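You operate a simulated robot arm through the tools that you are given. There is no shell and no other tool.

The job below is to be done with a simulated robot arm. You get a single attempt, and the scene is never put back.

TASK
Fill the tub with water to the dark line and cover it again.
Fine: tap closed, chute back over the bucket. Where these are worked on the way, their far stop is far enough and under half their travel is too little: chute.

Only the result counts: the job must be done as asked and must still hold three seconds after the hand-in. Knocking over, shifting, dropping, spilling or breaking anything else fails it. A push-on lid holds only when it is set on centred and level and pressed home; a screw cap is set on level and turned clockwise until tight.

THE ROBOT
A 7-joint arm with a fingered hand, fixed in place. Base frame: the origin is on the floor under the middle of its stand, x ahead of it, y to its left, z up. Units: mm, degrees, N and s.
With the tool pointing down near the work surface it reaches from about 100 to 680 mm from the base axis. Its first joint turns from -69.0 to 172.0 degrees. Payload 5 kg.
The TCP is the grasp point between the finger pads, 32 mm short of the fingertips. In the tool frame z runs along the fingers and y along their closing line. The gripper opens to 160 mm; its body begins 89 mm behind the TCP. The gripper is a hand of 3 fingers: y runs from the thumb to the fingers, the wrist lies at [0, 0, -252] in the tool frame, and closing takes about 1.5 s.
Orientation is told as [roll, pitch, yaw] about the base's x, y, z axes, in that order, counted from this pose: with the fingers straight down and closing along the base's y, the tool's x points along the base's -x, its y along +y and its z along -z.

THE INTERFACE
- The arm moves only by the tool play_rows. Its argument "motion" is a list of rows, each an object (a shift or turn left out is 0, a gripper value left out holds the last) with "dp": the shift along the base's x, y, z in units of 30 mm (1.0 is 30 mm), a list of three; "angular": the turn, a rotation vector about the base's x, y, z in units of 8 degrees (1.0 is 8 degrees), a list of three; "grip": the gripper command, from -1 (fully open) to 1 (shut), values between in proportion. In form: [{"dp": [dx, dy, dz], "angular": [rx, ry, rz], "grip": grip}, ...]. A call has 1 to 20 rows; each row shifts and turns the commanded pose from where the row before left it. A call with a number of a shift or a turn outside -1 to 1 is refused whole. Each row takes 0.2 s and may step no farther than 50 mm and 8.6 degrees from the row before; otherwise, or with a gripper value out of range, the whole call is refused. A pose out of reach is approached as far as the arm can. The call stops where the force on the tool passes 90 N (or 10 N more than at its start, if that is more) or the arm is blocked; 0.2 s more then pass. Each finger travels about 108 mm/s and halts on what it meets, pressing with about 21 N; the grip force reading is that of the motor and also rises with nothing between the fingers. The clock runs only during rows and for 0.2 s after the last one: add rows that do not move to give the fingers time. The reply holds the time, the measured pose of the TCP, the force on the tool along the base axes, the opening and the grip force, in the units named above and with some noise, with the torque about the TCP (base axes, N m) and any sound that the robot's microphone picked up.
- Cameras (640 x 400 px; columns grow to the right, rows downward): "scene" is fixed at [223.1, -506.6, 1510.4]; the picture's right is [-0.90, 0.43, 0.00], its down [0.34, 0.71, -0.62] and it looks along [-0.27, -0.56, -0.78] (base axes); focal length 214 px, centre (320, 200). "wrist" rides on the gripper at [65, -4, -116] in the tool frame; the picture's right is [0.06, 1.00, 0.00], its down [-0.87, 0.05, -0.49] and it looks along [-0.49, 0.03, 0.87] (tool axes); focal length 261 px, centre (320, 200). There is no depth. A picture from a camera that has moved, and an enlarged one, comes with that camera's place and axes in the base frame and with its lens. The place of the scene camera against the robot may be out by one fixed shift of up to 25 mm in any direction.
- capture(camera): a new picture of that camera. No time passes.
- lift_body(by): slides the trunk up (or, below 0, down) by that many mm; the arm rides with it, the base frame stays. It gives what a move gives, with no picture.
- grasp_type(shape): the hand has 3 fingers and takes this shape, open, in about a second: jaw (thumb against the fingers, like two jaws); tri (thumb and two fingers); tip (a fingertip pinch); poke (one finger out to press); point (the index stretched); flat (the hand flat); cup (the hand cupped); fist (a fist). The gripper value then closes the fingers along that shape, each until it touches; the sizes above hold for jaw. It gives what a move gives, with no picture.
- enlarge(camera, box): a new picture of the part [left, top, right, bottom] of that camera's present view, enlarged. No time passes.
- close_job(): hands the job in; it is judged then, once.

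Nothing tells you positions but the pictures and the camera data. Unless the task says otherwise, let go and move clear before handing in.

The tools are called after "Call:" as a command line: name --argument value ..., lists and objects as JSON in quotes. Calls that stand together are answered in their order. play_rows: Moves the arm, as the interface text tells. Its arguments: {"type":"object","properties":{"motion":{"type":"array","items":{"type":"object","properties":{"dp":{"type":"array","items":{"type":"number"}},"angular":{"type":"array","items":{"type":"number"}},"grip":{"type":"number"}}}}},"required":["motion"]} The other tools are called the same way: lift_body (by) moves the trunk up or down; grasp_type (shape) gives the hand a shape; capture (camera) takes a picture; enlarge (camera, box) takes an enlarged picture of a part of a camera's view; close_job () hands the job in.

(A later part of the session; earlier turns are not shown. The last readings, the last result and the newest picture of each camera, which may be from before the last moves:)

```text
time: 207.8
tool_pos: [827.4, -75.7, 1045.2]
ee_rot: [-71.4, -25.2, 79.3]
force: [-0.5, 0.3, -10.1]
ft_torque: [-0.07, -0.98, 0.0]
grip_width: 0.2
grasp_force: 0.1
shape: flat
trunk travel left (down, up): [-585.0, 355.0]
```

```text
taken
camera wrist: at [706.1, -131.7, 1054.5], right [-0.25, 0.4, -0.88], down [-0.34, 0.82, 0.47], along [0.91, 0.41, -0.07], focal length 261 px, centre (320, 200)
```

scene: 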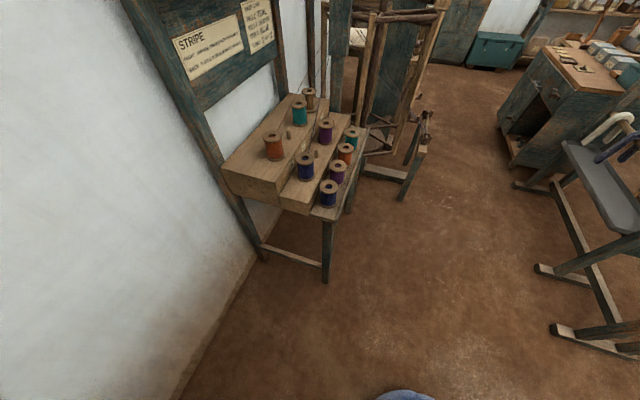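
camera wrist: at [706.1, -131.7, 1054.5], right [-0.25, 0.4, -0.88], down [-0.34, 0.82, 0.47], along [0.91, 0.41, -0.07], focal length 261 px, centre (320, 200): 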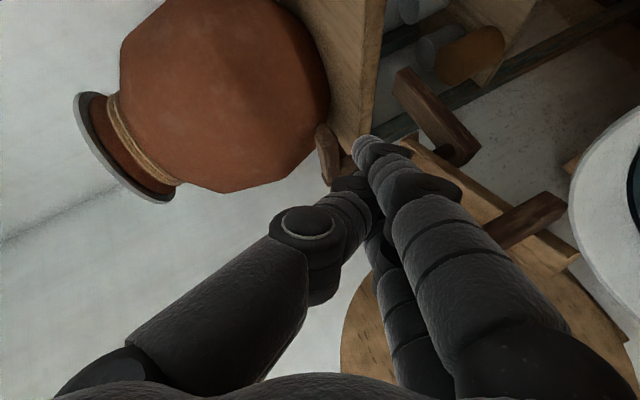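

Call:
play_rows --motion '[{"dp": [0, 0, 0]}]'

Call:
enlarge --camera "wrist" --box '[540, 90, 640, 190]'

```text
time: 208.2
tool_pos: [826.9, -74.8, 1038.1]
ee_rot: [-70.8, -25.2, 78.9]
force: [0.8, -0.4, -0.7]
ft_torque: [-0.01, 0.01, 0.04]
grip_width: 0.1
grasp_force: 0.0
shape: flat
trunk travel left (down, up): [-585.0, 355.0]
```

```text
4.00 times, centred on (590, 140) of wrist
camera zoom: at [704.0, -131.2, 1049.5], right [-0.26, 0.4, -0.88], down [-0.33, 0.82, 0.47], along [0.91, 0.41, -0.08], focal length 1043 px, centre (-760, 440)
```

zoom: 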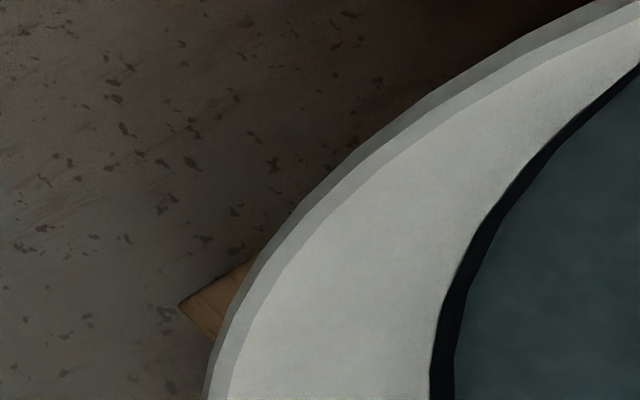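

The water now sits about mid-band and the tap is closed. Next I take the hand over the chute to its tub side and swing the chute back over the bucket.

Call:
play_rows --motion '[{"dp": [-0.2, 0.4, 0], "angular": [0, -0.5, 0]}, {"dp": [-0.2, 0.4, 0], "angular": [0, -0.5, 0]}, {"dp": [-0.2, 0.4, 0], "angular": [0, -0.5, 0]}, {"dp": [-0.2, 0.4, 0], "angular": [0, -0.4, 0]}, {"dp": [0, 0, 0]}]'

```text
time: 209.4
tool_pos: [799.6, -29.0, 1040.0]
ee_rot: [-87.8, -27.1, 86.5]
force: [0.2, 0.0, 0.2]
ft_torque: [0.01, 0.03, 0.0]
grip_width: 0.0
grasp_force: 0.0
shape: flat
trunk travel left (down, up): [-585.0, 355.0]
```

Call:
play_rows --motion '[{"dp": [-0.1, 0.9, 0]}, {"dp": [-0.1, 0.9, 0]}, {"dp": [-0.1, 0.9, 0]}, {"dp": [-0.1, 0.9, 0]}, {"dp": [-0.1, 0.9, 0]}, {"dp": [-0.1, 0.9, 0]}, {"dp": [-0.1, 0.9, 0]}, {"dp": [0, 0, 0]}]'

Call:
capture --camera "wrist"

```text
time: 211.2
tool_pos: [779.0, 161.0, 1038.0]
ee_rot: [-87.8, -27.2, 86.5]
force: [-0.7, 0.1, 0.1]
ft_torque: [0.0, 0.01, 0.0]
grip_width: 0.1
grasp_force: 0.0
shape: flat
trunk travel left (down, up): [-585.0, 355.0]
```

```text
taken
camera wrist: at [658.6, 105.2, 1016.5], right [-0.01, 0.4, -0.92], down [-0.44, 0.82, 0.37], along [0.9, 0.41, 0.17], focal length 261 px, centre (320, 200)
```

wrist: 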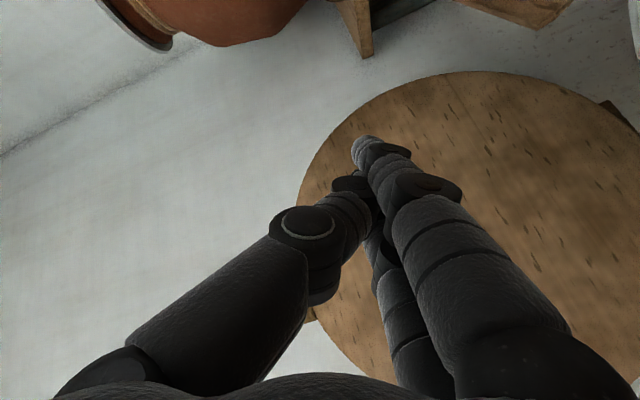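

Call:
play_rows --motion '[{"dp": [-0.2, 0.2, -0.85]}, {"dp": [0, 0.1, -0.85]}, {"dp": [0, 0, -0.85]}, {"dp": [0, 0, -0.85]}, {"dp": [0, 0, -0.85]}, {"dp": [0, 0, 0]}]'

Call:
capture --camera "wrist"

```text
time: 212.6
tool_pos: [773.2, 169.5, 911.7]
ee_rot: [-87.8, -27.2, 86.5]
force: [0.7, 0.6, 0.1]
ft_torque: [-0.01, -0.02, -0.01]
grip_width: 0.1
grasp_force: 0.2
shape: flat
trunk travel left (down, up): [-585.0, 355.0]
```

```text
taken
camera wrist: at [653.3, 113.4, 890.1], right [-0.01, 0.4, -0.92], down [-0.44, 0.82, 0.37], along [0.9, 0.41, 0.17], focal length 261 px, centre (320, 200)
```

wrist: 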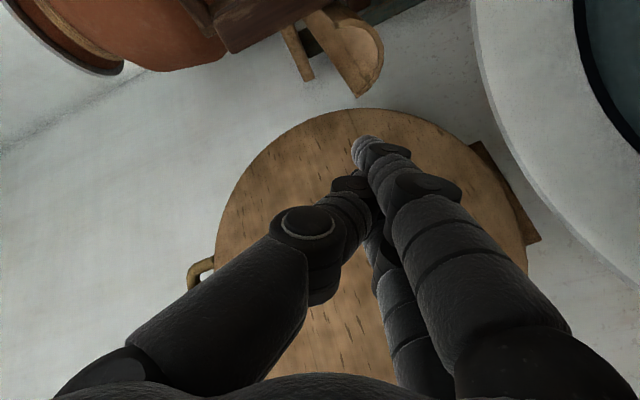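

Call:
play_rows --motion '[{"dp": [0, 0, -0.8]}, {"dp": [0.8, 0, 0]}, {"dp": [0.8, 0, 0]}, {"dp": [0.8, 0, 0]}, {"dp": [0, 0, 0]}]'

Call:
capture --camera "wrist"

```text
time: 213.8
tool_pos: [845.6, 168.6, 886.4]
ee_rot: [-87.7, -27.2, 86.5]
force: [0.0, -0.7, -1.2]
ft_torque: [0.0, 0.04, 0.0]
grip_width: 0.0
grasp_force: 0.1
shape: flat
trunk travel left (down, up): [-585.0, 355.0]
```

```text
taken
camera wrist: at [725.0, 112.3, 865.0], right [-0.01, 0.4, -0.92], down [-0.44, 0.82, 0.37], along [0.9, 0.41, 0.17], focal length 261 px, centre (320, 200)
```

wrist: 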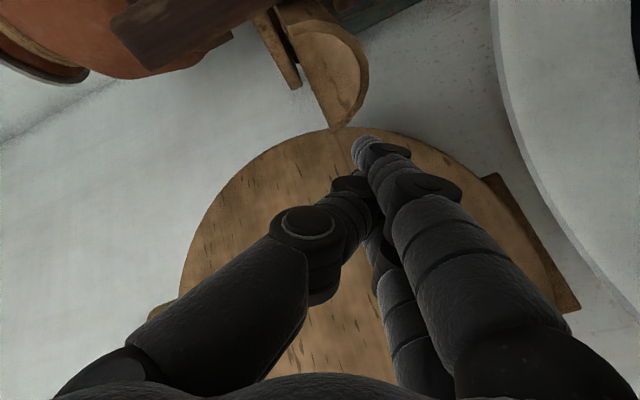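

Call:
play_rows --motion '[{"dp": [0, -0.6, 0]}, {"dp": [0, -0.6, 0]}, {"dp": [0, -0.6, 0]}, {"dp": [0, 0, 0]}]'

Call:
capture --camera "wrist"

```text
time: 214.8
tool_pos: [845.7, 114.8, 888.1]
ee_rot: [-87.7, -27.2, 86.4]
force: [0.4, -1.1, -1.0]
ft_torque: [-0.02, 0.02, 0.01]
grip_width: 0.0
grasp_force: 0.0
shape: flat
trunk travel left (down, up): [-585.0, 355.0]
```

```text
taken
camera wrist: at [725.1, 59.7, 867.1], right [-0.02, 0.4, -0.92], down [-0.44, 0.82, 0.37], along [0.9, 0.41, 0.17], focal length 261 px, centre (320, 200)
```

wrist: 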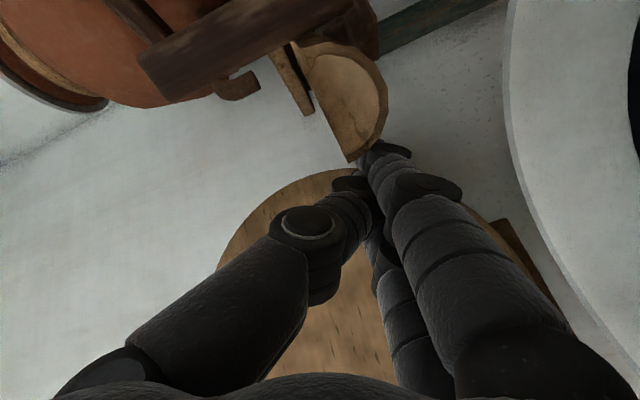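

Call:
play_rows --motion '[{"dp": [0, -0.6, 0]}, {"dp": [0, -0.6, 0]}, {"dp": [0, -0.6, 0]}, {"dp": [0, -0.6, 0]}, {"dp": [0, 0, 0]}]'

Call:
capture --camera "wrist"

```text
time: 216.0
tool_pos: [844.9, 43.4, 888.7]
ee_rot: [-87.7, -27.2, 86.6]
force: [-0.7, 0.5, 0.4]
ft_torque: [-0.03, -0.01, -0.06]
grip_width: 0.0
grasp_force: 0.1
shape: flat
trunk travel left (down, up): [-585.0, 355.0]
```

```text
taken
camera wrist: at [724.5, -11.9, 868.2], right [-0.02, 0.4, -0.92], down [-0.44, 0.82, 0.37], along [0.9, 0.41, 0.17], focal length 261 px, centre (320, 200)
```

wrist: 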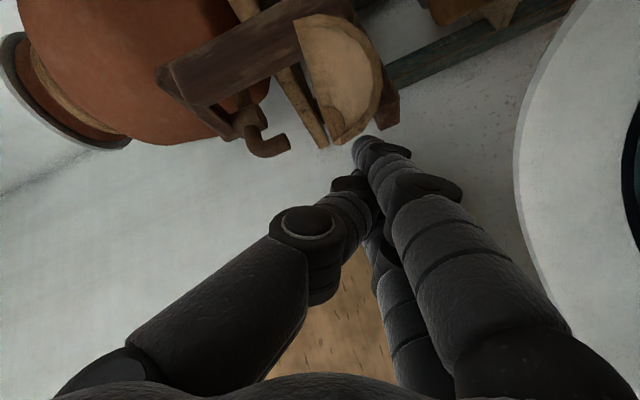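

Call:
play_rows --motion '[{"dp": [0, -0.6, 0]}, {"dp": [0, -0.6, 0]}, {"dp": [0, -0.6, 0]}, {"dp": [0, -0.5, 0]}, {"dp": [0, 0, 0]}]'

Call:
capture --camera "wrist"

```text
time: 217.2
tool_pos: [846.9, -25.7, 887.9]
ee_rot: [-87.6, -27.3, 86.4]
force: [0.5, -0.6, 0.3]
ft_torque: [-0.02, 0.01, -0.05]
grip_width: 0.0
grasp_force: 0.1
shape: flat
trunk travel left (down, up): [-585.0, 355.0]
```

```text
taken
camera wrist: at [725.9, -81.0, 866.1], right [-0.01, 0.4, -0.92], down [-0.44, 0.82, 0.37], along [0.9, 0.41, 0.17], focal length 261 px, centre (320, 200)
```

wrist: 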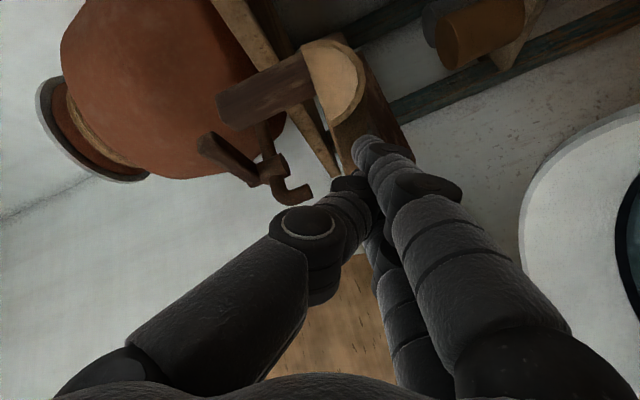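

Call:
play_rows --motion '[{"dp": [0.05, -0.45, 0]}, {"dp": [0.05, -0.45, 0]}, {"dp": [0, 0, 0]}]'

Call:
capture --camera "wrist"

```text
time: 218.0
tool_pos: [847.4, -52.3, 888.8]
ee_rot: [-87.7, -27.3, 86.5]
force: [0.3, 0.0, -0.2]
ft_torque: [-0.01, 0.01, 0.0]
grip_width: 0.1
grasp_force: 0.1
shape: flat
trunk travel left (down, up): [-585.0, 355.0]
```

```text
taken
camera wrist: at [727.7, -107.2, 867.6], right [-0.01, 0.4, -0.92], down [-0.44, 0.82, 0.37], along [0.9, 0.41, 0.17], focal length 261 px, centre (320, 200)
```

wrist: 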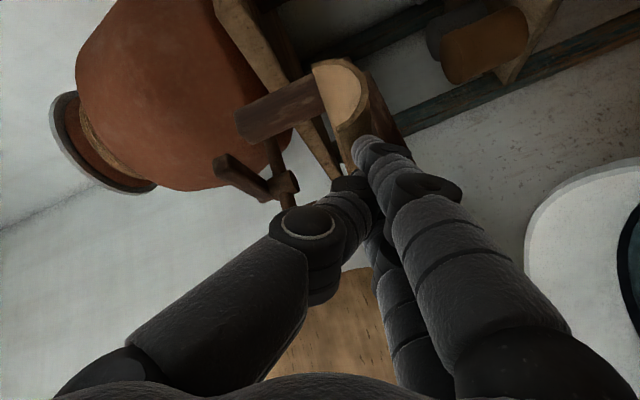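

Call:
play_rows --motion '[{"dp": [0.1, -0.4, 0]}, {"dp": [0.1, -0.4, 0]}, {"dp": [0, 0, 0]}]'

Call:
play_rows --motion '[{"dp": [0.1, -0.3, 0]}, {"dp": [0, 0, 0]}]'

Call:
capture --camera "wrist"

```text
time: 218.8
tool_pos: [856.0, -75.8, 889.0]
ee_rot: [-87.6, -27.2, 86.5]
force: [0.2, 0.1, 0.1]
ft_torque: [-0.01, 0.01, 0.0]
grip_width: 0.0
grasp_force: 0.1
shape: flat
trunk travel left (down, up): [-585.0, 355.0]
```

```text
time: 219.4
tool_pos: [855.5, -84.1, 889.7]
ee_rot: [-87.8, -27.2, 86.6]
force: [-12.3, 14.5, 4.4]
ft_torque: [0.6, 0.42, 0.54]
grip_width: 0.0
grasp_force: 0.1
shape: flat
trunk travel left (down, up): [-585.0, 355.0]
```

```text
taken
camera wrist: at [735.7, -139.1, 868.7], right [-0.01, 0.4, -0.92], down [-0.45, 0.82, 0.37], along [0.9, 0.41, 0.17], focal length 261 px, centre (320, 200)
```

wrist: 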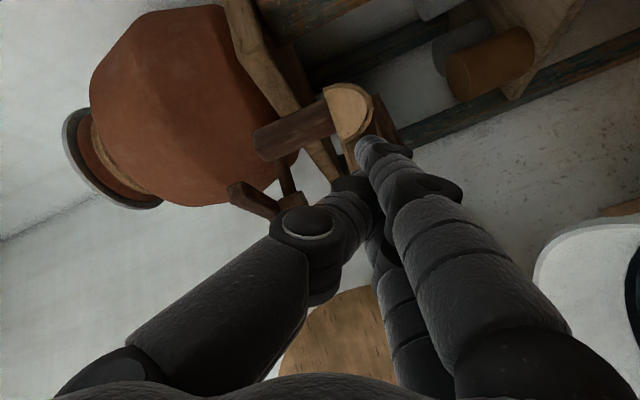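

Call:
play_rows --motion '[{"dp": [0.05, -0.1, 0]}, {"dp": [0, 0, 0]}]'

Call:
enlarge --camera "wrist" --box '[220, 60, 460, 210]'

```text
time: 220.0
tool_pos: [855.1, -86.1, 891.2]
ee_rot: [-87.9, -27.3, 86.6]
force: [-26.1, 30.4, 11.4]
ft_torque: [1.32, 0.64, 1.23]
grip_width: 0.0
grasp_force: 0.0
shape: flat
trunk travel left (down, up): [-585.0, 355.0]
```

```text
2.67 times, centred on (340, 135) of wrist
camera zoom: at [736.0, -141.3, 869.2], right [-0.01, 0.4, -0.92], down [-0.45, 0.82, 0.37], along [0.9, 0.41, 0.17], focal length 695 px, centre (267, 373)
```

zoom: 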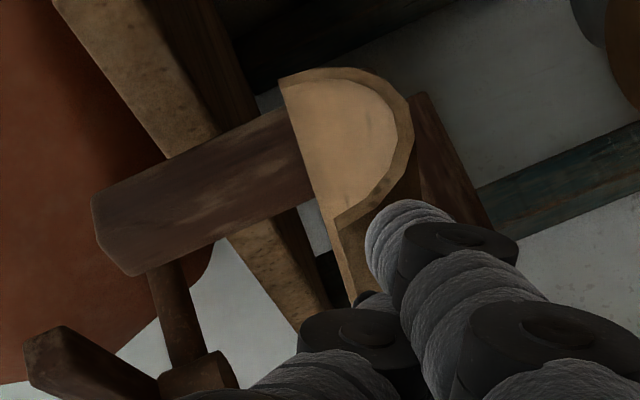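

The chute is firmly at its home stop over the bucket. I will back away, rise clear, and look at the "tip" hand shape for taking the lid's handle.

Call:
play_rows --motion '[{"dp": [-0.3, 0.5, 0]}, {"dp": [-0.6, 0.6, 0]}, {"dp": [-0.8, 0.2, 0.3]}, {"dp": [-0.4, 0, 0.9]}, {"dp": [0, 0, 0.9]}, {"dp": [0, 0, 0]}]'

Call:
capture --camera "wrist"

```text
time: 221.4
tool_pos: [797.5, -47.3, 950.1]
ee_rot: [-87.7, -27.1, 86.5]
force: [0.3, -0.7, 0.5]
ft_torque: [0.06, 0.01, -0.01]
grip_width: 0.0
grasp_force: 0.1
shape: flat
trunk travel left (down, up): [-585.0, 355.0]
```

```text
taken
camera wrist: at [678.0, -103.2, 929.7], right [-0.01, 0.4, -0.92], down [-0.44, 0.82, 0.37], along [0.9, 0.41, 0.17], focal length 261 px, centre (320, 200)
```

wrist: 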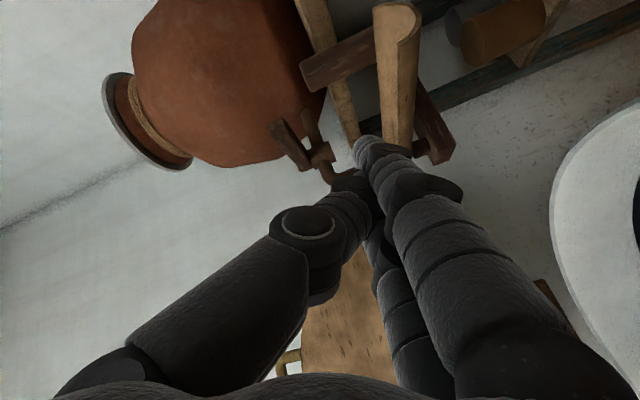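

Call:
lift_body --by 260

Call:
play_rows --motion '[{"dp": [-0.3, 0.2, 0], "angular": [0, 0, 0.8]}, {"dp": [-0.3, 0.2, 0], "angular": [0, 0, 0.8]}, {"dp": [-0.3, 0.2, 0], "angular": [0, 0, 0.8]}, {"dp": [0, 0, 0]}]'

Call:
capture --camera "wrist"

```text
time: 224.1
tool_pos: [799.4, -47.3, 1210.5]
ee_rot: [-87.7, -27.2, 86.4]
force: [0.2, -0.2, 0.1]
ft_torque: [-0.02, 0.02, 0.0]
grip_width: 0.0
grasp_force: 0.1
shape: flat
trunk travel left (down, up): [-845.0, 95.0]
```

```text
time: 225.1
tool_pos: [770.3, -33.5, 1209.8]
ee_rot: [-87.7, -27.2, 105.6]
force: [0.2, -0.5, -0.2]
ft_torque: [0.05, -0.01, 0.02]
grip_width: 0.0
grasp_force: 0.0
shape: flat
trunk travel left (down, up): [-845.0, 95.0]
```

```text
taken
camera wrist: at [674.8, -125.1, 1188.1], right [-0.15, 0.38, -0.92], down [-0.69, 0.63, 0.37], along [0.71, 0.68, 0.17], focal length 261 px, centre (320, 200)
```

wrist: 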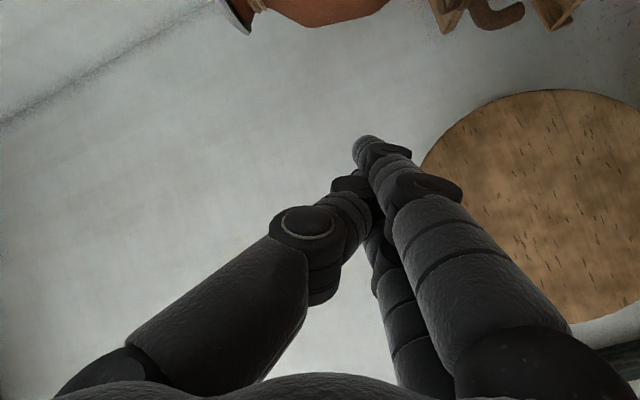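

Call:
play_rows --motion '[{"angular": [0, 0, 0.8]}, {"angular": [0, 0, 0.8]}, {"angular": [-0.7, -0.5, 0.1]}, {"angular": [-0.7, -0.5, 0.1]}, {"dp": [0, 0, 0]}]'

Call:
play_rows --motion '[{"angular": [-0.5, 0.75, 0]}, {"angular": [-0.5, 0.75, 0]}, {"dp": [0, 0, 0]}]'

Call:
capture --camera "wrist"

```text
time: 226.3
tool_pos: [722.7, -2.9, 1208.7]
ee_rot: [-89.5, -13.4, 120.3]
force: [-0.6, -0.3, 0.7]
ft_torque: [0.02, 0.02, 0.0]
grip_width: 0.1
grasp_force: 0.1
shape: flat
out of reach, approached as far as the arm can: row 1, 2, 3
trunk travel left (down, up): [-845.0, 95.0]
```

```text
time: 227.1
tool_pos: [664.2, 17.1, 1200.2]
ee_rot: [-75.2, -12.1, 116.7]
force: [0.4, -0.9, 0.3]
ft_torque: [0.05, 0.01, 0.04]
grip_width: 0.2
grasp_force: 0.1
shape: flat
out of reach, approached as far as the arm can: row 1, 2
trunk travel left (down, up): [-845.0, 95.0]
```

```text
taken
camera wrist: at [596.6, -96.7, 1220.4], right [-0.29, 0.01, -0.96], down [-0.81, 0.53, 0.26], along [0.51, 0.85, -0.14], focal length 261 px, centre (320, 200)
```

wrist: 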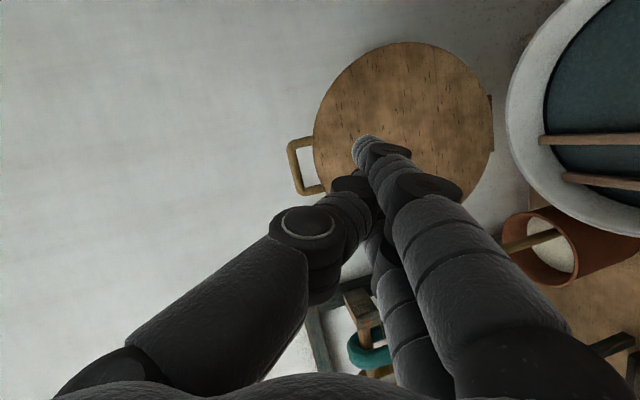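

Call:
lift_body --by 80

Call:
play_rows --motion '[{"dp": [0.6, 0.6, -0.3]}, {"dp": [0.6, 0.6, -0.3]}, {"dp": [0.6, 0.6, -0.3]}, {"dp": [0, 0, 0]}]'

Call:
grasp_type --shape "jaw"

Call:
play_rows --motion '[{"grip": -1}, {"grip": -1}, {"grip": -1}]'

Call:
grasp_type --shape "tip"

Call:
play_rows --motion '[{"grip": -1}, {"grip": -1}, {"grip": -1}, {"grip": -1}]'

Call:
capture --camera "wrist"

```text
time: 228.3
tool_pos: [664.0, 19.0, 1282.3]
ee_rot: [-75.3, -12.1, 116.7]
force: [0.3, -0.8, 0.4]
ft_torque: [-0.01, 0.02, 0.0]
grip_width: 0.2
grasp_force: 0.1
shape: flat
trunk travel left (down, up): [-925.0, 15.0]
```

```text
time: 229.3
tool_pos: [684.6, 78.6, 1249.2]
ee_rot: [-75.5, -12.1, 116.6]
force: [-1.1, 0.6, 0.0]
ft_torque: [-0.01, -0.01, 0.02]
grip_width: 0.0
grasp_force: 0.1
shape: flat
out of reach, approached as far as the arm can: row 1, 2, 3
trunk travel left (down, up): [-925.0, 15.0]
```

```text
time: 230.2
tool_pos: [683.8, 79.1, 1248.4]
ee_rot: [-75.7, -12.0, 116.5]
force: [-0.2, -0.3, -0.4]
ft_torque: [-0.01, -0.03, 0.0]
grip_width: 160.0
grasp_force: 0.1
shape: jaw
trunk travel left (down, up): [-925.0, 15.0]
```

```text
time: 231.0
tool_pos: [683.5, 78.4, 1249.6]
ee_rot: [-75.6, -12.1, 116.5]
force: [-0.1, 0.8, 0.0]
ft_torque: [0.01, 0.02, 0.0]
grip_width: 160.0
grasp_force: 0.1
shape: jaw
trunk travel left (down, up): [-925.0, 15.0]
```

```text
time: 231.9
tool_pos: [683.6, 78.5, 1248.8]
ee_rot: [-75.7, -12.1, 116.5]
force: [-0.1, 0.4, -0.3]
ft_torque: [0.02, 0.0, -0.01]
grip_width: 160.0
grasp_force: 0.1
shape: tip
trunk travel left (down, up): [-925.0, 15.0]
```

```text
time: 232.9
tool_pos: [684.4, 79.3, 1250.3]
ee_rot: [-75.6, -12.0, 116.5]
force: [0.1, 0.0, -0.4]
ft_torque: [0.01, 0.0, 0.04]
grip_width: 160.2
grasp_force: 0.0
shape: tip
trunk travel left (down, up): [-925.0, 15.0]
```

```text
taken
camera wrist: at [614.7, -34.8, 1268.4], right [-0.29, 0.02, -0.96], down [-0.81, 0.53, 0.25], along [0.51, 0.85, -0.14], focal length 261 px, centre (320, 200)
```

wrist: 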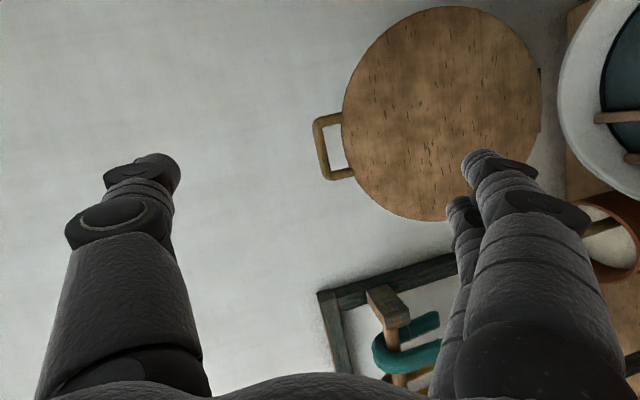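

Call:
play_rows --motion '[{"dp": [0, 0, -0.5], "angular": [-0.5, -0.2, 0.12]}, {"dp": [0, 0, -0.5], "angular": [-0.5, -0.1, 0.12]}, {"dp": [0, 0, 0]}]'

Call:
play_rows --motion '[{"dp": [0.4, 0.3, 0]}, {"dp": [0.4, 0.3, 0]}, {"dp": [0, 0, 0]}]'

```text
time: 233.7
tool_pos: [676.5, 78.3, 1219.0]
ee_rot: [-74.0, -3.9, 118.2]
force: [0.2, -0.3, -0.1]
ft_torque: [-0.01, 0.02, -0.01]
grip_width: 159.9
grasp_force: 0.2
shape: tip
out of reach, approached as far as the arm can: row 2
trunk travel left (down, up): [-925.0, 15.0]
```

```text
time: 234.5
tool_pos: [676.9, 92.1, 1218.0]
ee_rot: [-73.9, -3.9, 118.3]
force: [-0.7, -0.3, 0.1]
ft_torque: [-0.03, -0.04, 0.03]
grip_width: 160.3
grasp_force: 0.0
shape: tip
out of reach, approached as far as the arm can: row 1, 2
trunk travel left (down, up): [-925.0, 15.0]
```

Call:
play_rows --motion '[{"dp": [0, 0.8, 0]}, {"dp": [0, 0.8, 0]}, {"dp": [0, 0.8, 0]}, {"dp": [0, 0.8, 0]}, {"dp": [0, 0, 0]}]'

Call:
play_rows --motion '[{"dp": [0.5, 0, 0]}, {"dp": [0.5, 0, 0]}, {"dp": [0, 0, 0]}]'

```text
time: 235.7
tool_pos: [675.2, 189.1, 1216.1]
ee_rot: [-73.8, -3.9, 118.5]
force: [-0.2, -0.9, -0.5]
ft_torque: [0.0, 0.03, 0.0]
grip_width: 159.9
grasp_force: 0.0
shape: tip
out of reach, approached as far as the arm can: row 2
trunk travel left (down, up): [-925.0, 15.0]
```

```text
time: 236.5
tool_pos: [705.7, 191.1, 1216.4]
ee_rot: [-73.6, -3.7, 118.4]
force: [0.0, 0.1, 0.9]
ft_torque: [-0.03, -0.02, -0.05]
grip_width: 160.1
grasp_force: 0.2
shape: tip
trunk travel left (down, up): [-925.0, 15.0]
```

Call:
play_rows --motion '[{"dp": [0.6, 0.4, 0.2]}, {"dp": [0.6, 0.4, 0.2]}, {"dp": [0.6, 0.4, 0.2]}, {"dp": [0, 0, 0]}]'

Call:
capture --camera "wrist"

```text
time: 237.5
tool_pos: [762.0, 223.4, 1234.3]
ee_rot: [-73.6, -3.8, 118.4]
force: [0.1, 0.4, 0.0]
ft_torque: [0.02, -0.01, -0.02]
grip_width: 160.1
grasp_force: 0.1
shape: tip
trunk travel left (down, up): [-925.0, 15.0]
```

```text
taken
camera wrist: at [695.8, 110.2, 1266.5], right [-0.25, -0.13, -0.96], down [-0.84, 0.53, 0.15], along [0.49, 0.84, -0.24], focal length 261 px, centre (320, 200)
```

wrist: 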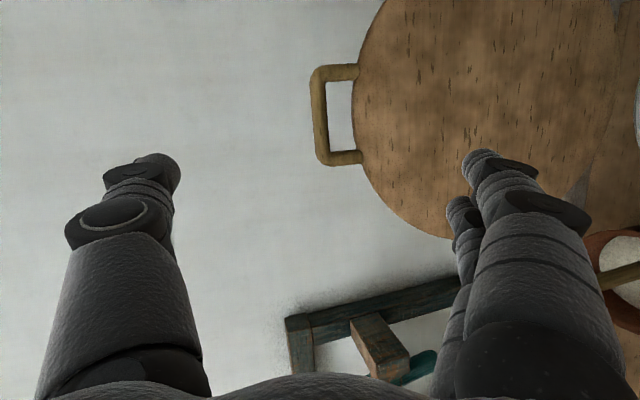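

The lid's handle bar is near [918,309,1182], leaning just past vertical. Plan: partly open jaw as a cage, thumb over the back of the bar, pull it past vertical, then lower the lid with the fingers under the bar.

Call:
lift_body --by -60

Call:
grasp_type --shape "jaw"

Call:
play_rows --motion '[{"angular": [-0.27, 0.48, 0], "grip": 0}, {"angular": [-0.27, 0.48, 0], "grip": 0}, {"dp": [0, 0, 0], "grip": 0}, {"dp": [0, 0, 0], "grip": 0}]'

Call:
capture --camera "wrist"

```text
time: 238.5
tool_pos: [761.4, 223.3, 1174.8]
ee_rot: [-73.7, -3.8, 118.5]
force: [1.1, -0.6, 0.3]
ft_torque: [-0.03, -0.02, -0.01]
grip_width: 160.0
grasp_force: 0.0
shape: tip
trunk travel left (down, up): [-865.0, 75.0]
```

```text
time: 239.4
tool_pos: [760.5, 223.5, 1173.0]
ee_rot: [-73.7, -3.9, 118.4]
force: [0.3, 0.0, 0.2]
ft_torque: [-0.03, -0.03, -0.01]
grip_width: 160.0
grasp_force: 0.1
shape: jaw
trunk travel left (down, up): [-865.0, 75.0]
```

```text
time: 240.4
tool_pos: [760.1, 221.6, 1173.5]
ee_rot: [-64.7, -3.9, 117.7]
force: [-0.5, 0.0, -0.4]
ft_torque: [-0.02, 0.03, 0.04]
grip_width: 80.8
grasp_force: 0.0
shape: jaw
trunk travel left (down, up): [-865.0, 75.0]
```

```text
taken
camera wrist: at [700.2, 112.4, 1223.2], right [-0.37, -0.2, -0.91], down [-0.81, 0.54, 0.22], along [0.44, 0.82, -0.37], focal length 261 px, centre (320, 200)
```

wrist: 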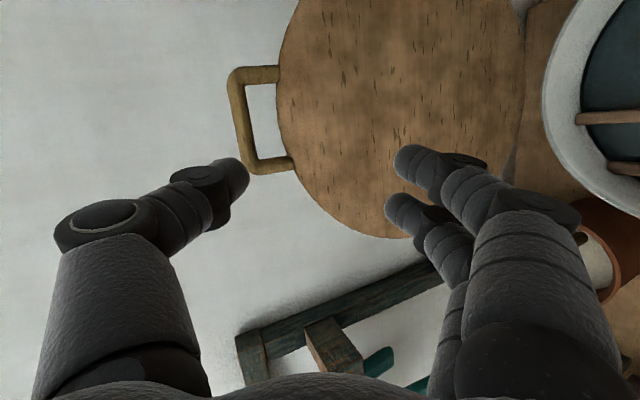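

Call:
play_rows --motion '[{"angular": [-0.25, 0.44, 0], "grip": -1}, {"angular": [-0.25, 0.44, 0], "grip": -1}, {"dp": [0.3, 0.2, 0], "grip": -1}, {"dp": [0, 0, 0], "grip": -1}]'

Call:
capture --camera "wrist"

```text
time: 241.4
tool_pos: [770.1, 228.0, 1173.9]
ee_rot: [-56.7, -3.5, 117.3]
force: [-0.5, 0.1, 0.5]
ft_torque: [-0.01, -0.02, 0.01]
grip_width: 159.9
grasp_force: 0.1
shape: jaw
trunk travel left (down, up): [-865.0, 75.0]
```

```text
taken
camera wrist: at [716.6, 122.7, 1237.4], right [-0.48, -0.26, -0.84], down [-0.78, 0.56, 0.28], along [0.39, 0.79, -0.47], focal length 261 px, centre (320, 200)
```

wrist: 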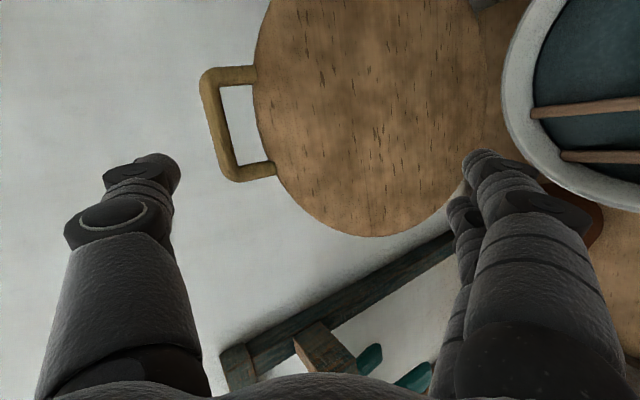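

Call:
play_rows --motion '[{"dp": [0.83, 0.54, -0.06]}, {"dp": [0.83, 0.54, -0.06]}, {"dp": [0.83, 0.54, -0.06]}, {"dp": [0, 0, 0]}]'

Call:
capture --camera "wrist"

```text
time: 242.4
tool_pos: [843.1, 278.1, 1169.5]
ee_rot: [-56.7, -3.4, 117.4]
force: [0.4, -0.1, 0.4]
ft_torque: [-0.02, 0.0, 0.01]
grip_width: 159.7
grasp_force: 0.0
shape: jaw
trunk travel left (down, up): [-865.0, 75.0]
```

```text
taken
camera wrist: at [789.7, 172.0, 1233.5], right [-0.48, -0.26, -0.84], down [-0.78, 0.56, 0.28], along [0.39, 0.79, -0.47], focal length 261 px, centre (320, 200)
```

wrist: 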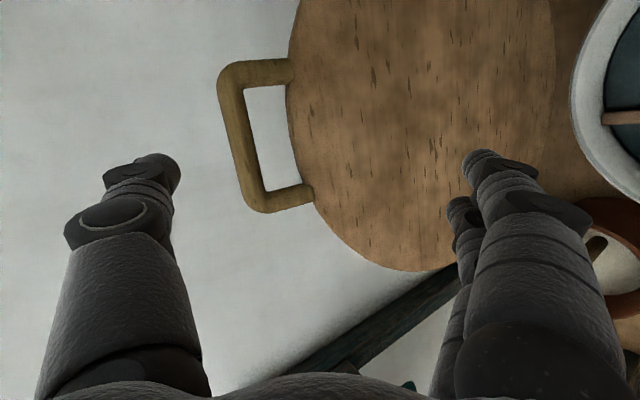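

Call:
play_rows --motion '[{"dp": [0.51, 0.29, -0.39]}, {"dp": [0.51, 0.29, -0.39]}, {"dp": [0, 0, 0]}]'

Call:
capture --camera "wrist"

```text
time: 243.2
tool_pos: [876.0, 295.9, 1144.3]
ee_rot: [-56.7, -3.4, 117.3]
force: [0.2, 0.0, 0.6]
ft_torque: [0.02, 0.02, 0.02]
grip_width: 160.0
grasp_force: 0.0
shape: jaw
trunk travel left (down, up): [-865.0, 75.0]
```

```text
taken
camera wrist: at [823.0, 190.5, 1208.5], right [-0.48, -0.26, -0.84], down [-0.78, 0.56, 0.28], along [0.39, 0.79, -0.47], focal length 261 px, centre (320, 200)
```

wrist: 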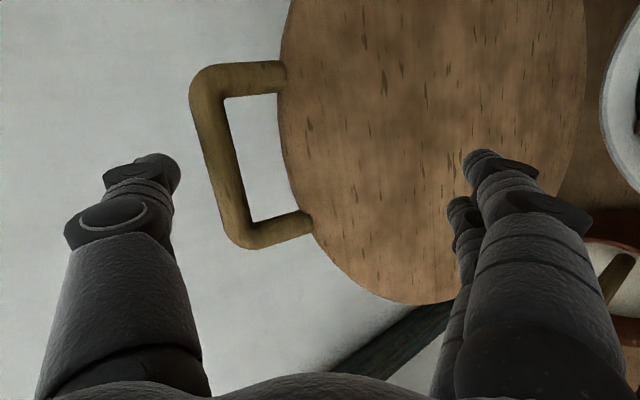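

Call:
play_rows --motion '[{"dp": [0.32, 0.18, -0.24]}, {"dp": [0, 0, 0]}]'

Call:
capture --camera "wrist"

```text
time: 243.8
tool_pos: [884.8, 300.5, 1138.2]
ee_rot: [-56.7, -3.4, 117.4]
force: [1.0, 0.6, -0.1]
ft_torque: [0.0, -0.04, -0.02]
grip_width: 160.0
grasp_force: 0.1
shape: jaw
trunk travel left (down, up): [-865.0, 75.0]
```

```text
taken
camera wrist: at [831.1, 195.5, 1201.7], right [-0.48, -0.26, -0.84], down [-0.78, 0.56, 0.28], along [0.39, 0.79, -0.47], focal length 261 px, centre (320, 200)
```

wrist: 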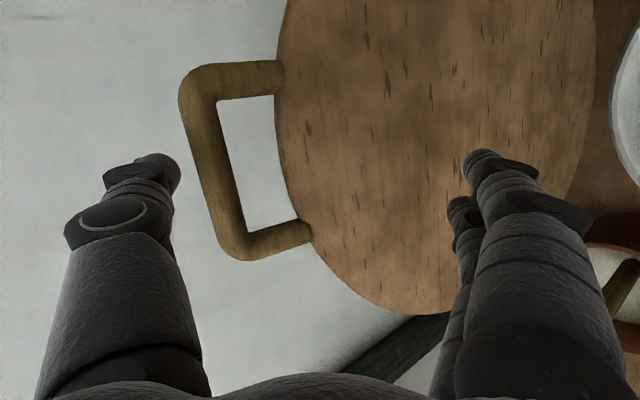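

Call:
play_rows --motion '[{"dp": [-0.2, -0.08, -0.33]}, {"dp": [-0.1, -0.05, -0.15]}, {"dp": [0, 0, 0]}]'

Call:
capture --camera "wrist"

```text
time: 244.6
tool_pos: [876.3, 296.7, 1123.6]
ee_rot: [-56.7, -3.3, 117.4]
force: [0.0, 0.6, 3.2]
ft_torque: [0.04, -0.2, 0.04]
grip_width: 159.8
grasp_force: 0.0
shape: jaw
trunk travel left (down, up): [-865.0, 75.0]
```

```text
taken
camera wrist: at [823.0, 191.0, 1187.6], right [-0.48, -0.26, -0.84], down [-0.78, 0.56, 0.28], along [0.39, 0.79, -0.47], focal length 261 px, centre (320, 200)
```

wrist: 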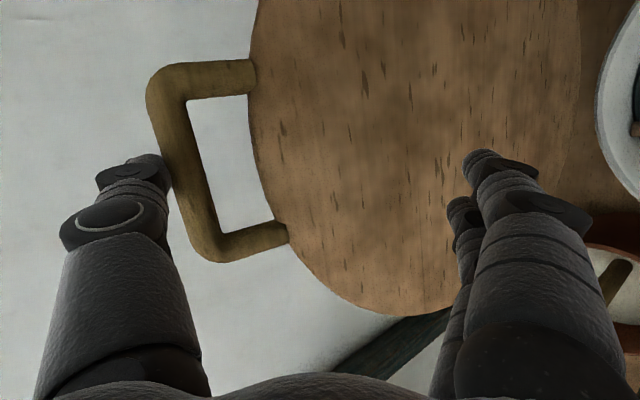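

Call:
play_rows --motion '[{"dp": [-0.5, -0.5, 0.08]}, {"dp": [-0.5, -0.5, 0.06]}, {"dp": [0, 0, 0]}]'

Call:
capture --camera "wrist"

```text
time: 245.4
tool_pos: [847.7, 266.5, 1127.3]
ee_rot: [-56.7, -3.5, 117.3]
force: [0.1, 0.8, 3.1]
ft_torque: [0.05, -0.16, 0.01]
grip_width: 160.0
grasp_force: 0.1
shape: jaw
trunk travel left (down, up): [-865.0, 75.0]
```

```text
taken
camera wrist: at [793.9, 161.1, 1191.2], right [-0.48, -0.26, -0.84], down [-0.78, 0.56, 0.28], along [0.39, 0.79, -0.47], focal length 261 px, centre (320, 200)
```

wrist: 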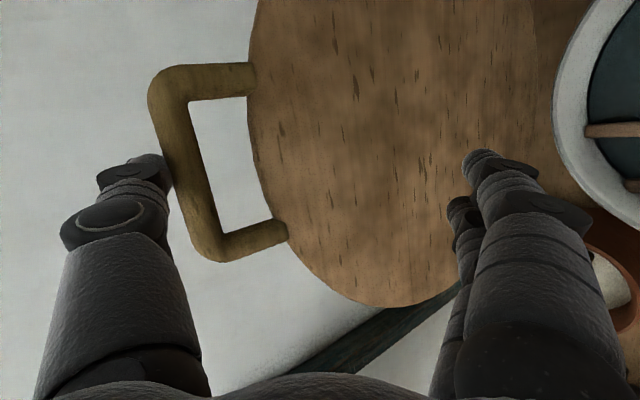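

Call:
play_rows --motion '[{"dp": [-0.5, -0.5, 0.02]}, {"dp": [0, 0, 0]}]'

Call:
capture --camera "wrist"

```text
time: 246.0
tool_pos: [832.5, 252.8, 1128.2]
ee_rot: [-56.7, -3.4, 117.3]
force: [1.4, -1.1, 2.5]
ft_torque: [0.13, -0.11, -0.13]
grip_width: 159.9
grasp_force: 0.1
shape: jaw
trunk travel left (down, up): [-865.0, 75.0]
```

```text
taken
camera wrist: at [778.6, 147.1, 1191.8], right [-0.48, -0.26, -0.84], down [-0.78, 0.56, 0.28], along [0.39, 0.79, -0.47], focal length 261 px, centre (320, 200)
```

wrist: 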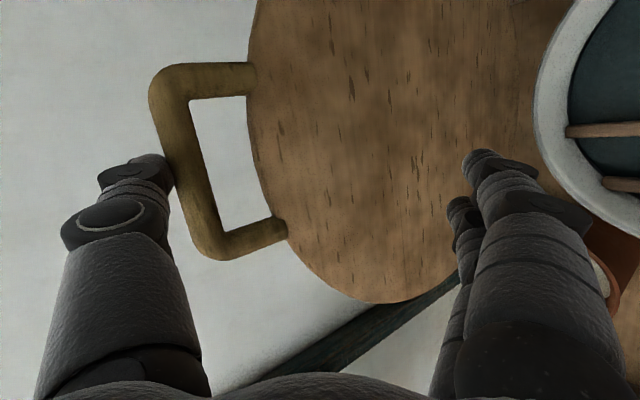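

Call:
play_rows --motion '[{"dp": [-0.4, -0.4, 0]}, {"dp": [0, 0, 0]}]'

Call:
capture --camera "wrist"

```text
time: 246.6
tool_pos: [822.2, 241.6, 1126.7]
ee_rot: [-56.7, -3.5, 117.3]
force: [-0.4, -0.3, 2.1]
ft_torque: [0.11, -0.14, -0.06]
grip_width: 160.0
grasp_force: 0.1
shape: jaw
trunk travel left (down, up): [-865.0, 75.0]
```

```text
taken
camera wrist: at [768.3, 135.8, 1191.0], right [-0.48, -0.26, -0.84], down [-0.78, 0.56, 0.28], along [0.39, 0.79, -0.47], focal length 261 px, centre (320, 200)
```

wrist: 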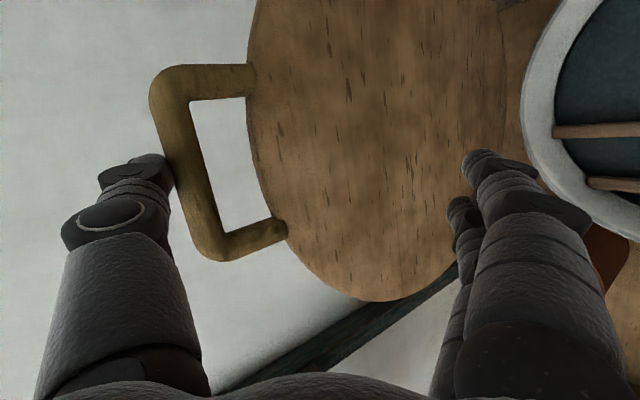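

Call:
play_rows --motion '[{"dp": [-0.45, -0.45, -0.05]}, {"dp": [0, 0, 0]}]'

Call:
play_rows --motion '[{"dp": [-0.45, -0.45, -0.08]}, {"dp": [0, 0, 0]}]'

Call:
capture --camera "wrist"

```text
time: 247.2
tool_pos: [809.0, 227.7, 1124.5]
ee_rot: [-56.7, -3.4, 117.4]
force: [0.5, -0.5, 2.9]
ft_torque: [0.14, -0.21, -0.03]
grip_width: 159.8
grasp_force: 0.0
shape: jaw
trunk travel left (down, up): [-865.0, 75.0]
```

```text
time: 247.8
tool_pos: [794.8, 215.0, 1121.0]
ee_rot: [-56.6, -3.4, 117.4]
force: [-0.4, -2.0, -0.1]
ft_torque: [-0.14, 0.08, 0.09]
grip_width: 159.7
grasp_force: 0.0
shape: jaw
trunk travel left (down, up): [-865.0, 75.0]
```

```text
taken
camera wrist: at [740.9, 108.2, 1185.3], right [-0.48, -0.26, -0.84], down [-0.78, 0.56, 0.28], along [0.39, 0.79, -0.48], focal length 261 px, centre (320, 200)
```

wrist: 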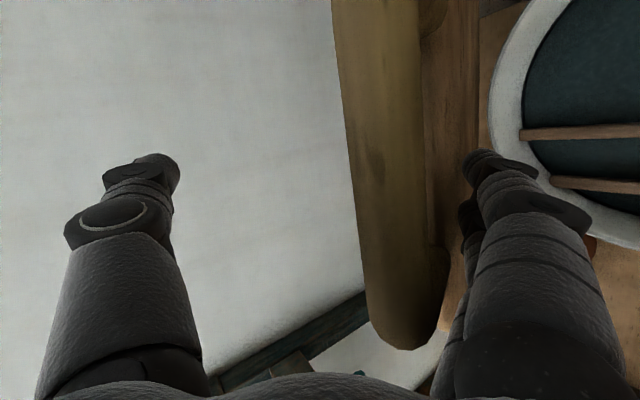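

Call:
play_rows --motion '[{"dp": [0, 0, 0]}]'

Call:
capture --camera "wrist"

```text
time: 248.2
tool_pos: [793.9, 213.9, 1121.8]
ee_rot: [-56.7, -3.4, 117.4]
force: [-1.9, -1.3, -1.1]
ft_torque: [-0.08, 0.05, 0.03]
grip_width: 159.7
grasp_force: 0.0
shape: jaw
trunk travel left (down, up): [-865.0, 75.0]
```

```text
taken
camera wrist: at [740.8, 108.0, 1186.0], right [-0.48, -0.26, -0.84], down [-0.78, 0.56, 0.28], along [0.39, 0.79, -0.47], focal length 261 px, centre (320, 200)
```

wrist: 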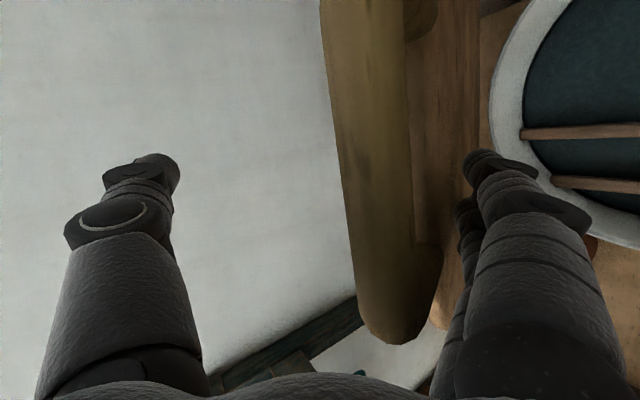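

Call:
play_rows --motion '[{"dp": [-0.36, -0.21, 0.27], "grip": -0.8}, {"dp": [-0.36, -0.21, 0.27], "grip": -0.6}, {"dp": [0, 0, 0], "grip": -0.6}]'

Call:
capture --camera "wrist"

```text
time: 249.0
tool_pos: [770.9, 200.7, 1139.8]
ee_rot: [-56.8, -3.5, 117.4]
force: [-0.1, 0.4, -1.4]
ft_torque: [-0.04, 0.01, 0.03]
grip_width: 128.8
grasp_force: 0.0
shape: jaw
trunk travel left (down, up): [-865.0, 75.0]
```

```text
taken
camera wrist: at [718.2, 94.4, 1203.2], right [-0.48, -0.26, -0.84], down [-0.78, 0.56, 0.28], along [0.39, 0.79, -0.47], focal length 261 px, centre (320, 200)
```

wrist: 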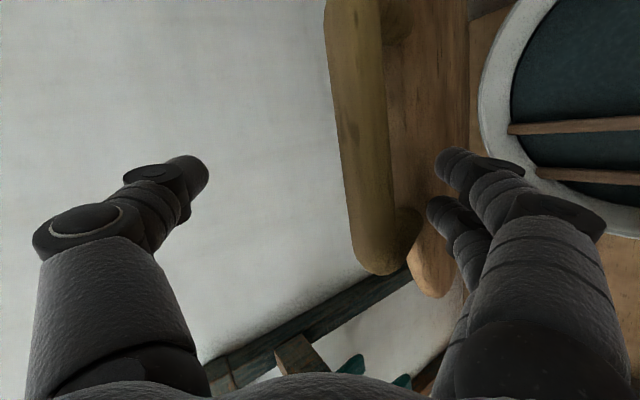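

Call:
play_rows --motion '[{"dp": [-0.36, -0.21, 0.27], "grip": -0.45}, {"dp": [-0.36, -0.21, 0.27], "grip": -0.3}, {"dp": [0, 0, 0], "grip": -0.3}]'

Call:
capture --camera "wrist"

```text
time: 249.8
tool_pos: [749.3, 187.4, 1154.8]
ee_rot: [-56.7, -3.4, 117.3]
force: [-1.1, -1.0, -1.1]
ft_torque: [-0.02, 0.05, 0.03]
grip_width: 105.2
grasp_force: 0.1
shape: jaw
trunk travel left (down, up): [-865.0, 75.0]
```

```text
taken
camera wrist: at [695.4, 81.6, 1219.6], right [-0.48, -0.26, -0.84], down [-0.78, 0.56, 0.28], along [0.39, 0.79, -0.47], focal length 261 px, centre (320, 200)
```

wrist: 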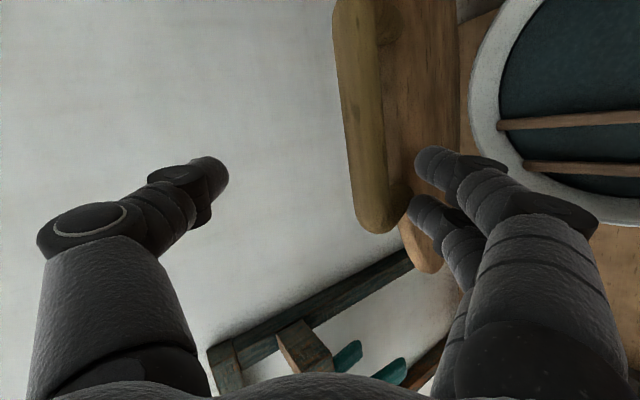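

Call:
play_rows --motion '[{"dp": [-0.3, -0.18, 0.22], "grip": -0.15}, {"dp": [-0.3, -0.18, 0.22], "grip": 0}, {"dp": [0, 0, 0], "grip": 0}]'

Call:
capture --camera "wrist"

```text
time: 250.6
tool_pos: [731.1, 178.4, 1168.4]
ee_rot: [-56.6, -3.5, 117.4]
force: [-1.7, -0.7, -1.2]
ft_torque: [-0.01, 0.08, 0.02]
grip_width: 82.0
grasp_force: 0.0
shape: jaw
trunk travel left (down, up): [-865.0, 75.0]
```

```text
taken
camera wrist: at [678.1, 71.8, 1233.3], right [-0.48, -0.26, -0.84], down [-0.78, 0.56, 0.28], along [0.39, 0.79, -0.47], focal length 261 px, centre (320, 200)
```

wrist: 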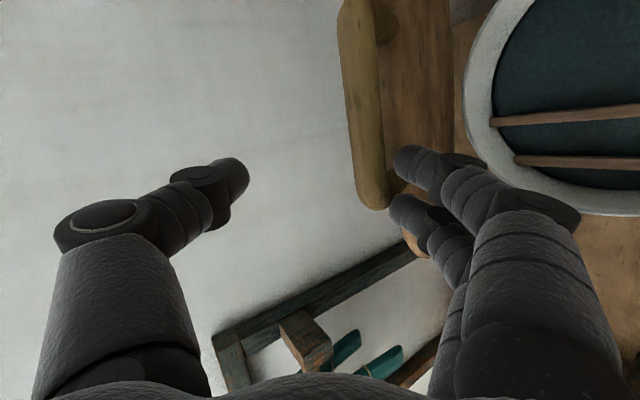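

Call:
play_rows --motion '[{"dp": [0.35, -0.45, -0.1]}, {"dp": [0.35, -0.45, -0.1]}, {"dp": [0, 0, 0]}]'

Call:
capture --camera "wrist"

```text
time: 251.4
tool_pos: [752.6, 150.1, 1163.2]
ee_rot: [-56.7, -3.4, 117.4]
force: [-0.5, -0.2, -1.0]
ft_torque: [-0.05, 0.01, 0.0]
grip_width: 81.9
grasp_force: 0.1
shape: jaw
trunk travel left (down, up): [-865.0, 75.0]
```

```text
taken
camera wrist: at [698.8, 43.9, 1227.0], right [-0.48, -0.26, -0.84], down [-0.78, 0.56, 0.28], along [0.39, 0.79, -0.47], focal length 261 px, centre (320, 200)
```

wrist: 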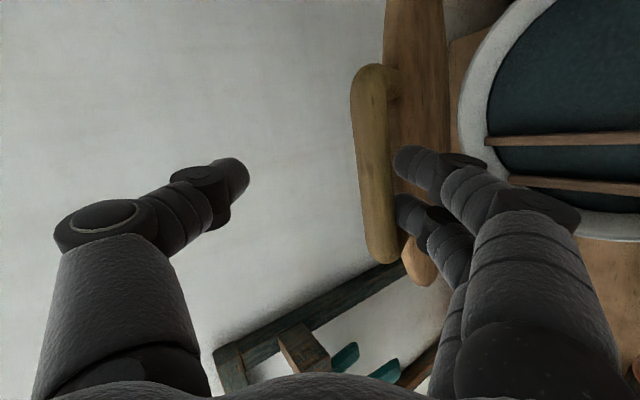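

The lid is past vertical and resting on my fingers with the bar centred over them. I will now lower it along the hinge arc in small batches.

Call:
play_rows --motion '[{"dp": [0, 0, 0], "grip": 0.2}, {"dp": [-0.4, -0.4, -0.28], "grip": 0.2}, {"dp": [-0.4, -0.4, -0.29], "grip": 0.2}, {"dp": [-0.35, -0.35, -0.31]}, {"dp": [-0.35, -0.35, -0.32]}, {"dp": [0, 0, 0]}]'

Call:
capture --camera "wrist"

```text
time: 252.8
tool_pos: [707.3, 104.8, 1126.8]
ee_rot: [-56.7, -3.4, 117.2]
force: [-0.3, -0.4, -2.5]
ft_torque: [-0.06, -0.04, 0.01]
grip_width: 66.9
grasp_force: 0.1
shape: jaw
trunk travel left (down, up): [-865.0, 75.0]
```

```text
taken
camera wrist: at [653.2, -0.4, 1190.7], right [-0.48, -0.26, -0.84], down [-0.78, 0.56, 0.28], along [0.39, 0.79, -0.47], focal length 261 px, centre (320, 200)
```

wrist: 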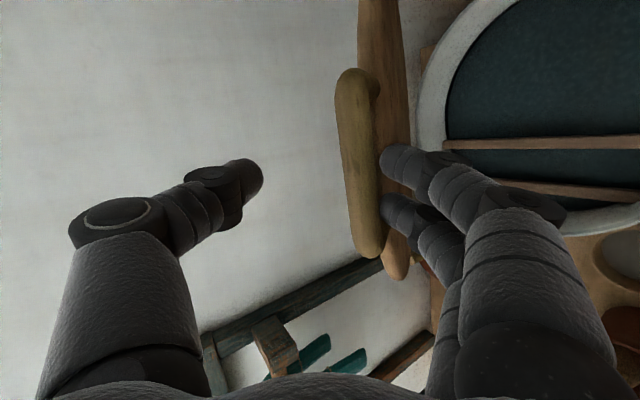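

Call:
play_rows --motion '[{"dp": [-0.33, -0.33, -0.355], "grip": 0.3}, {"dp": [-0.33, -0.33, -0.355], "grip": 0.3}, {"dp": [-0.305, -0.305, -0.395]}, {"dp": [-0.305, -0.305, -0.395]}, {"dp": [0, 0, 0]}]'

Call:
capture --camera "wrist"

```text
time: 254.0
tool_pos: [669.4, 65.2, 1082.2]
ee_rot: [-56.7, -3.4, 117.3]
force: [-1.3, -0.4, -2.1]
ft_torque: [-0.08, 0.04, 0.03]
grip_width: 57.9
grasp_force: 0.1
shape: jaw
trunk travel left (down, up): [-865.0, 75.0]
```

```text
taken
camera wrist: at [615.4, -40.0, 1146.7], right [-0.48, -0.26, -0.84], down [-0.78, 0.56, 0.28], along [0.39, 0.79, -0.47], focal length 261 px, centre (320, 200)
```

wrist: 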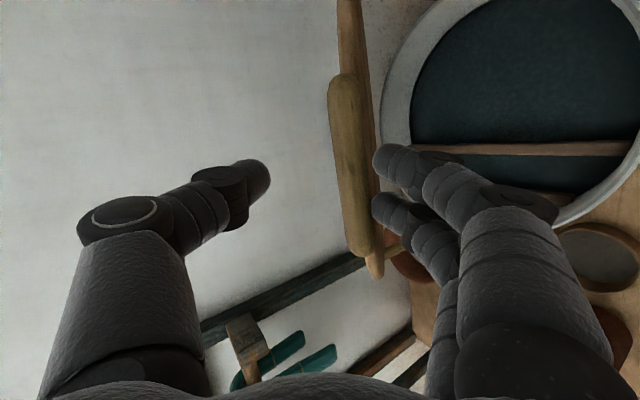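

Call:
play_rows --motion '[{"dp": [-0.28, -0.28, -0.435]}, {"dp": [-0.28, -0.28, -0.435]}, {"dp": [-0.25, -0.25, -0.465]}, {"dp": [-0.25, -0.25, -0.465]}, {"dp": [0, 0, 0]}]'

Call:
capture --camera "wrist"

```text
time: 255.2
tool_pos: [638.0, 34.5, 1028.3]
ee_rot: [-56.6, -3.5, 117.4]
force: [-2.6, -0.6, -1.8]
ft_torque: [-0.08, 0.11, 0.06]
grip_width: 57.7
grasp_force: 0.1
shape: jaw
trunk travel left (down, up): [-865.0, 75.0]
```

```text
taken
camera wrist: at [585.4, -70.7, 1091.5], right [-0.48, -0.26, -0.84], down [-0.78, 0.56, 0.28], along [0.39, 0.79, -0.47], focal length 261 px, centre (320, 200)
```

wrist: 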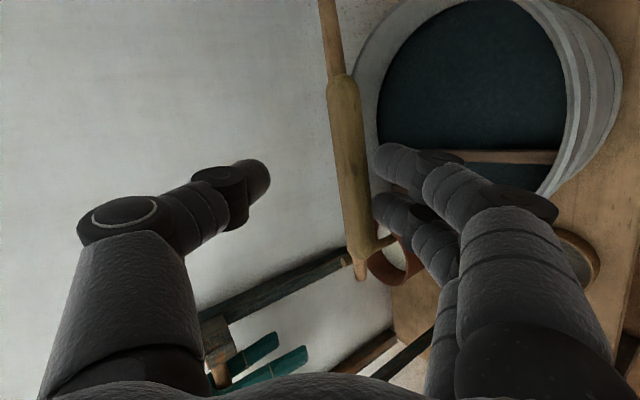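

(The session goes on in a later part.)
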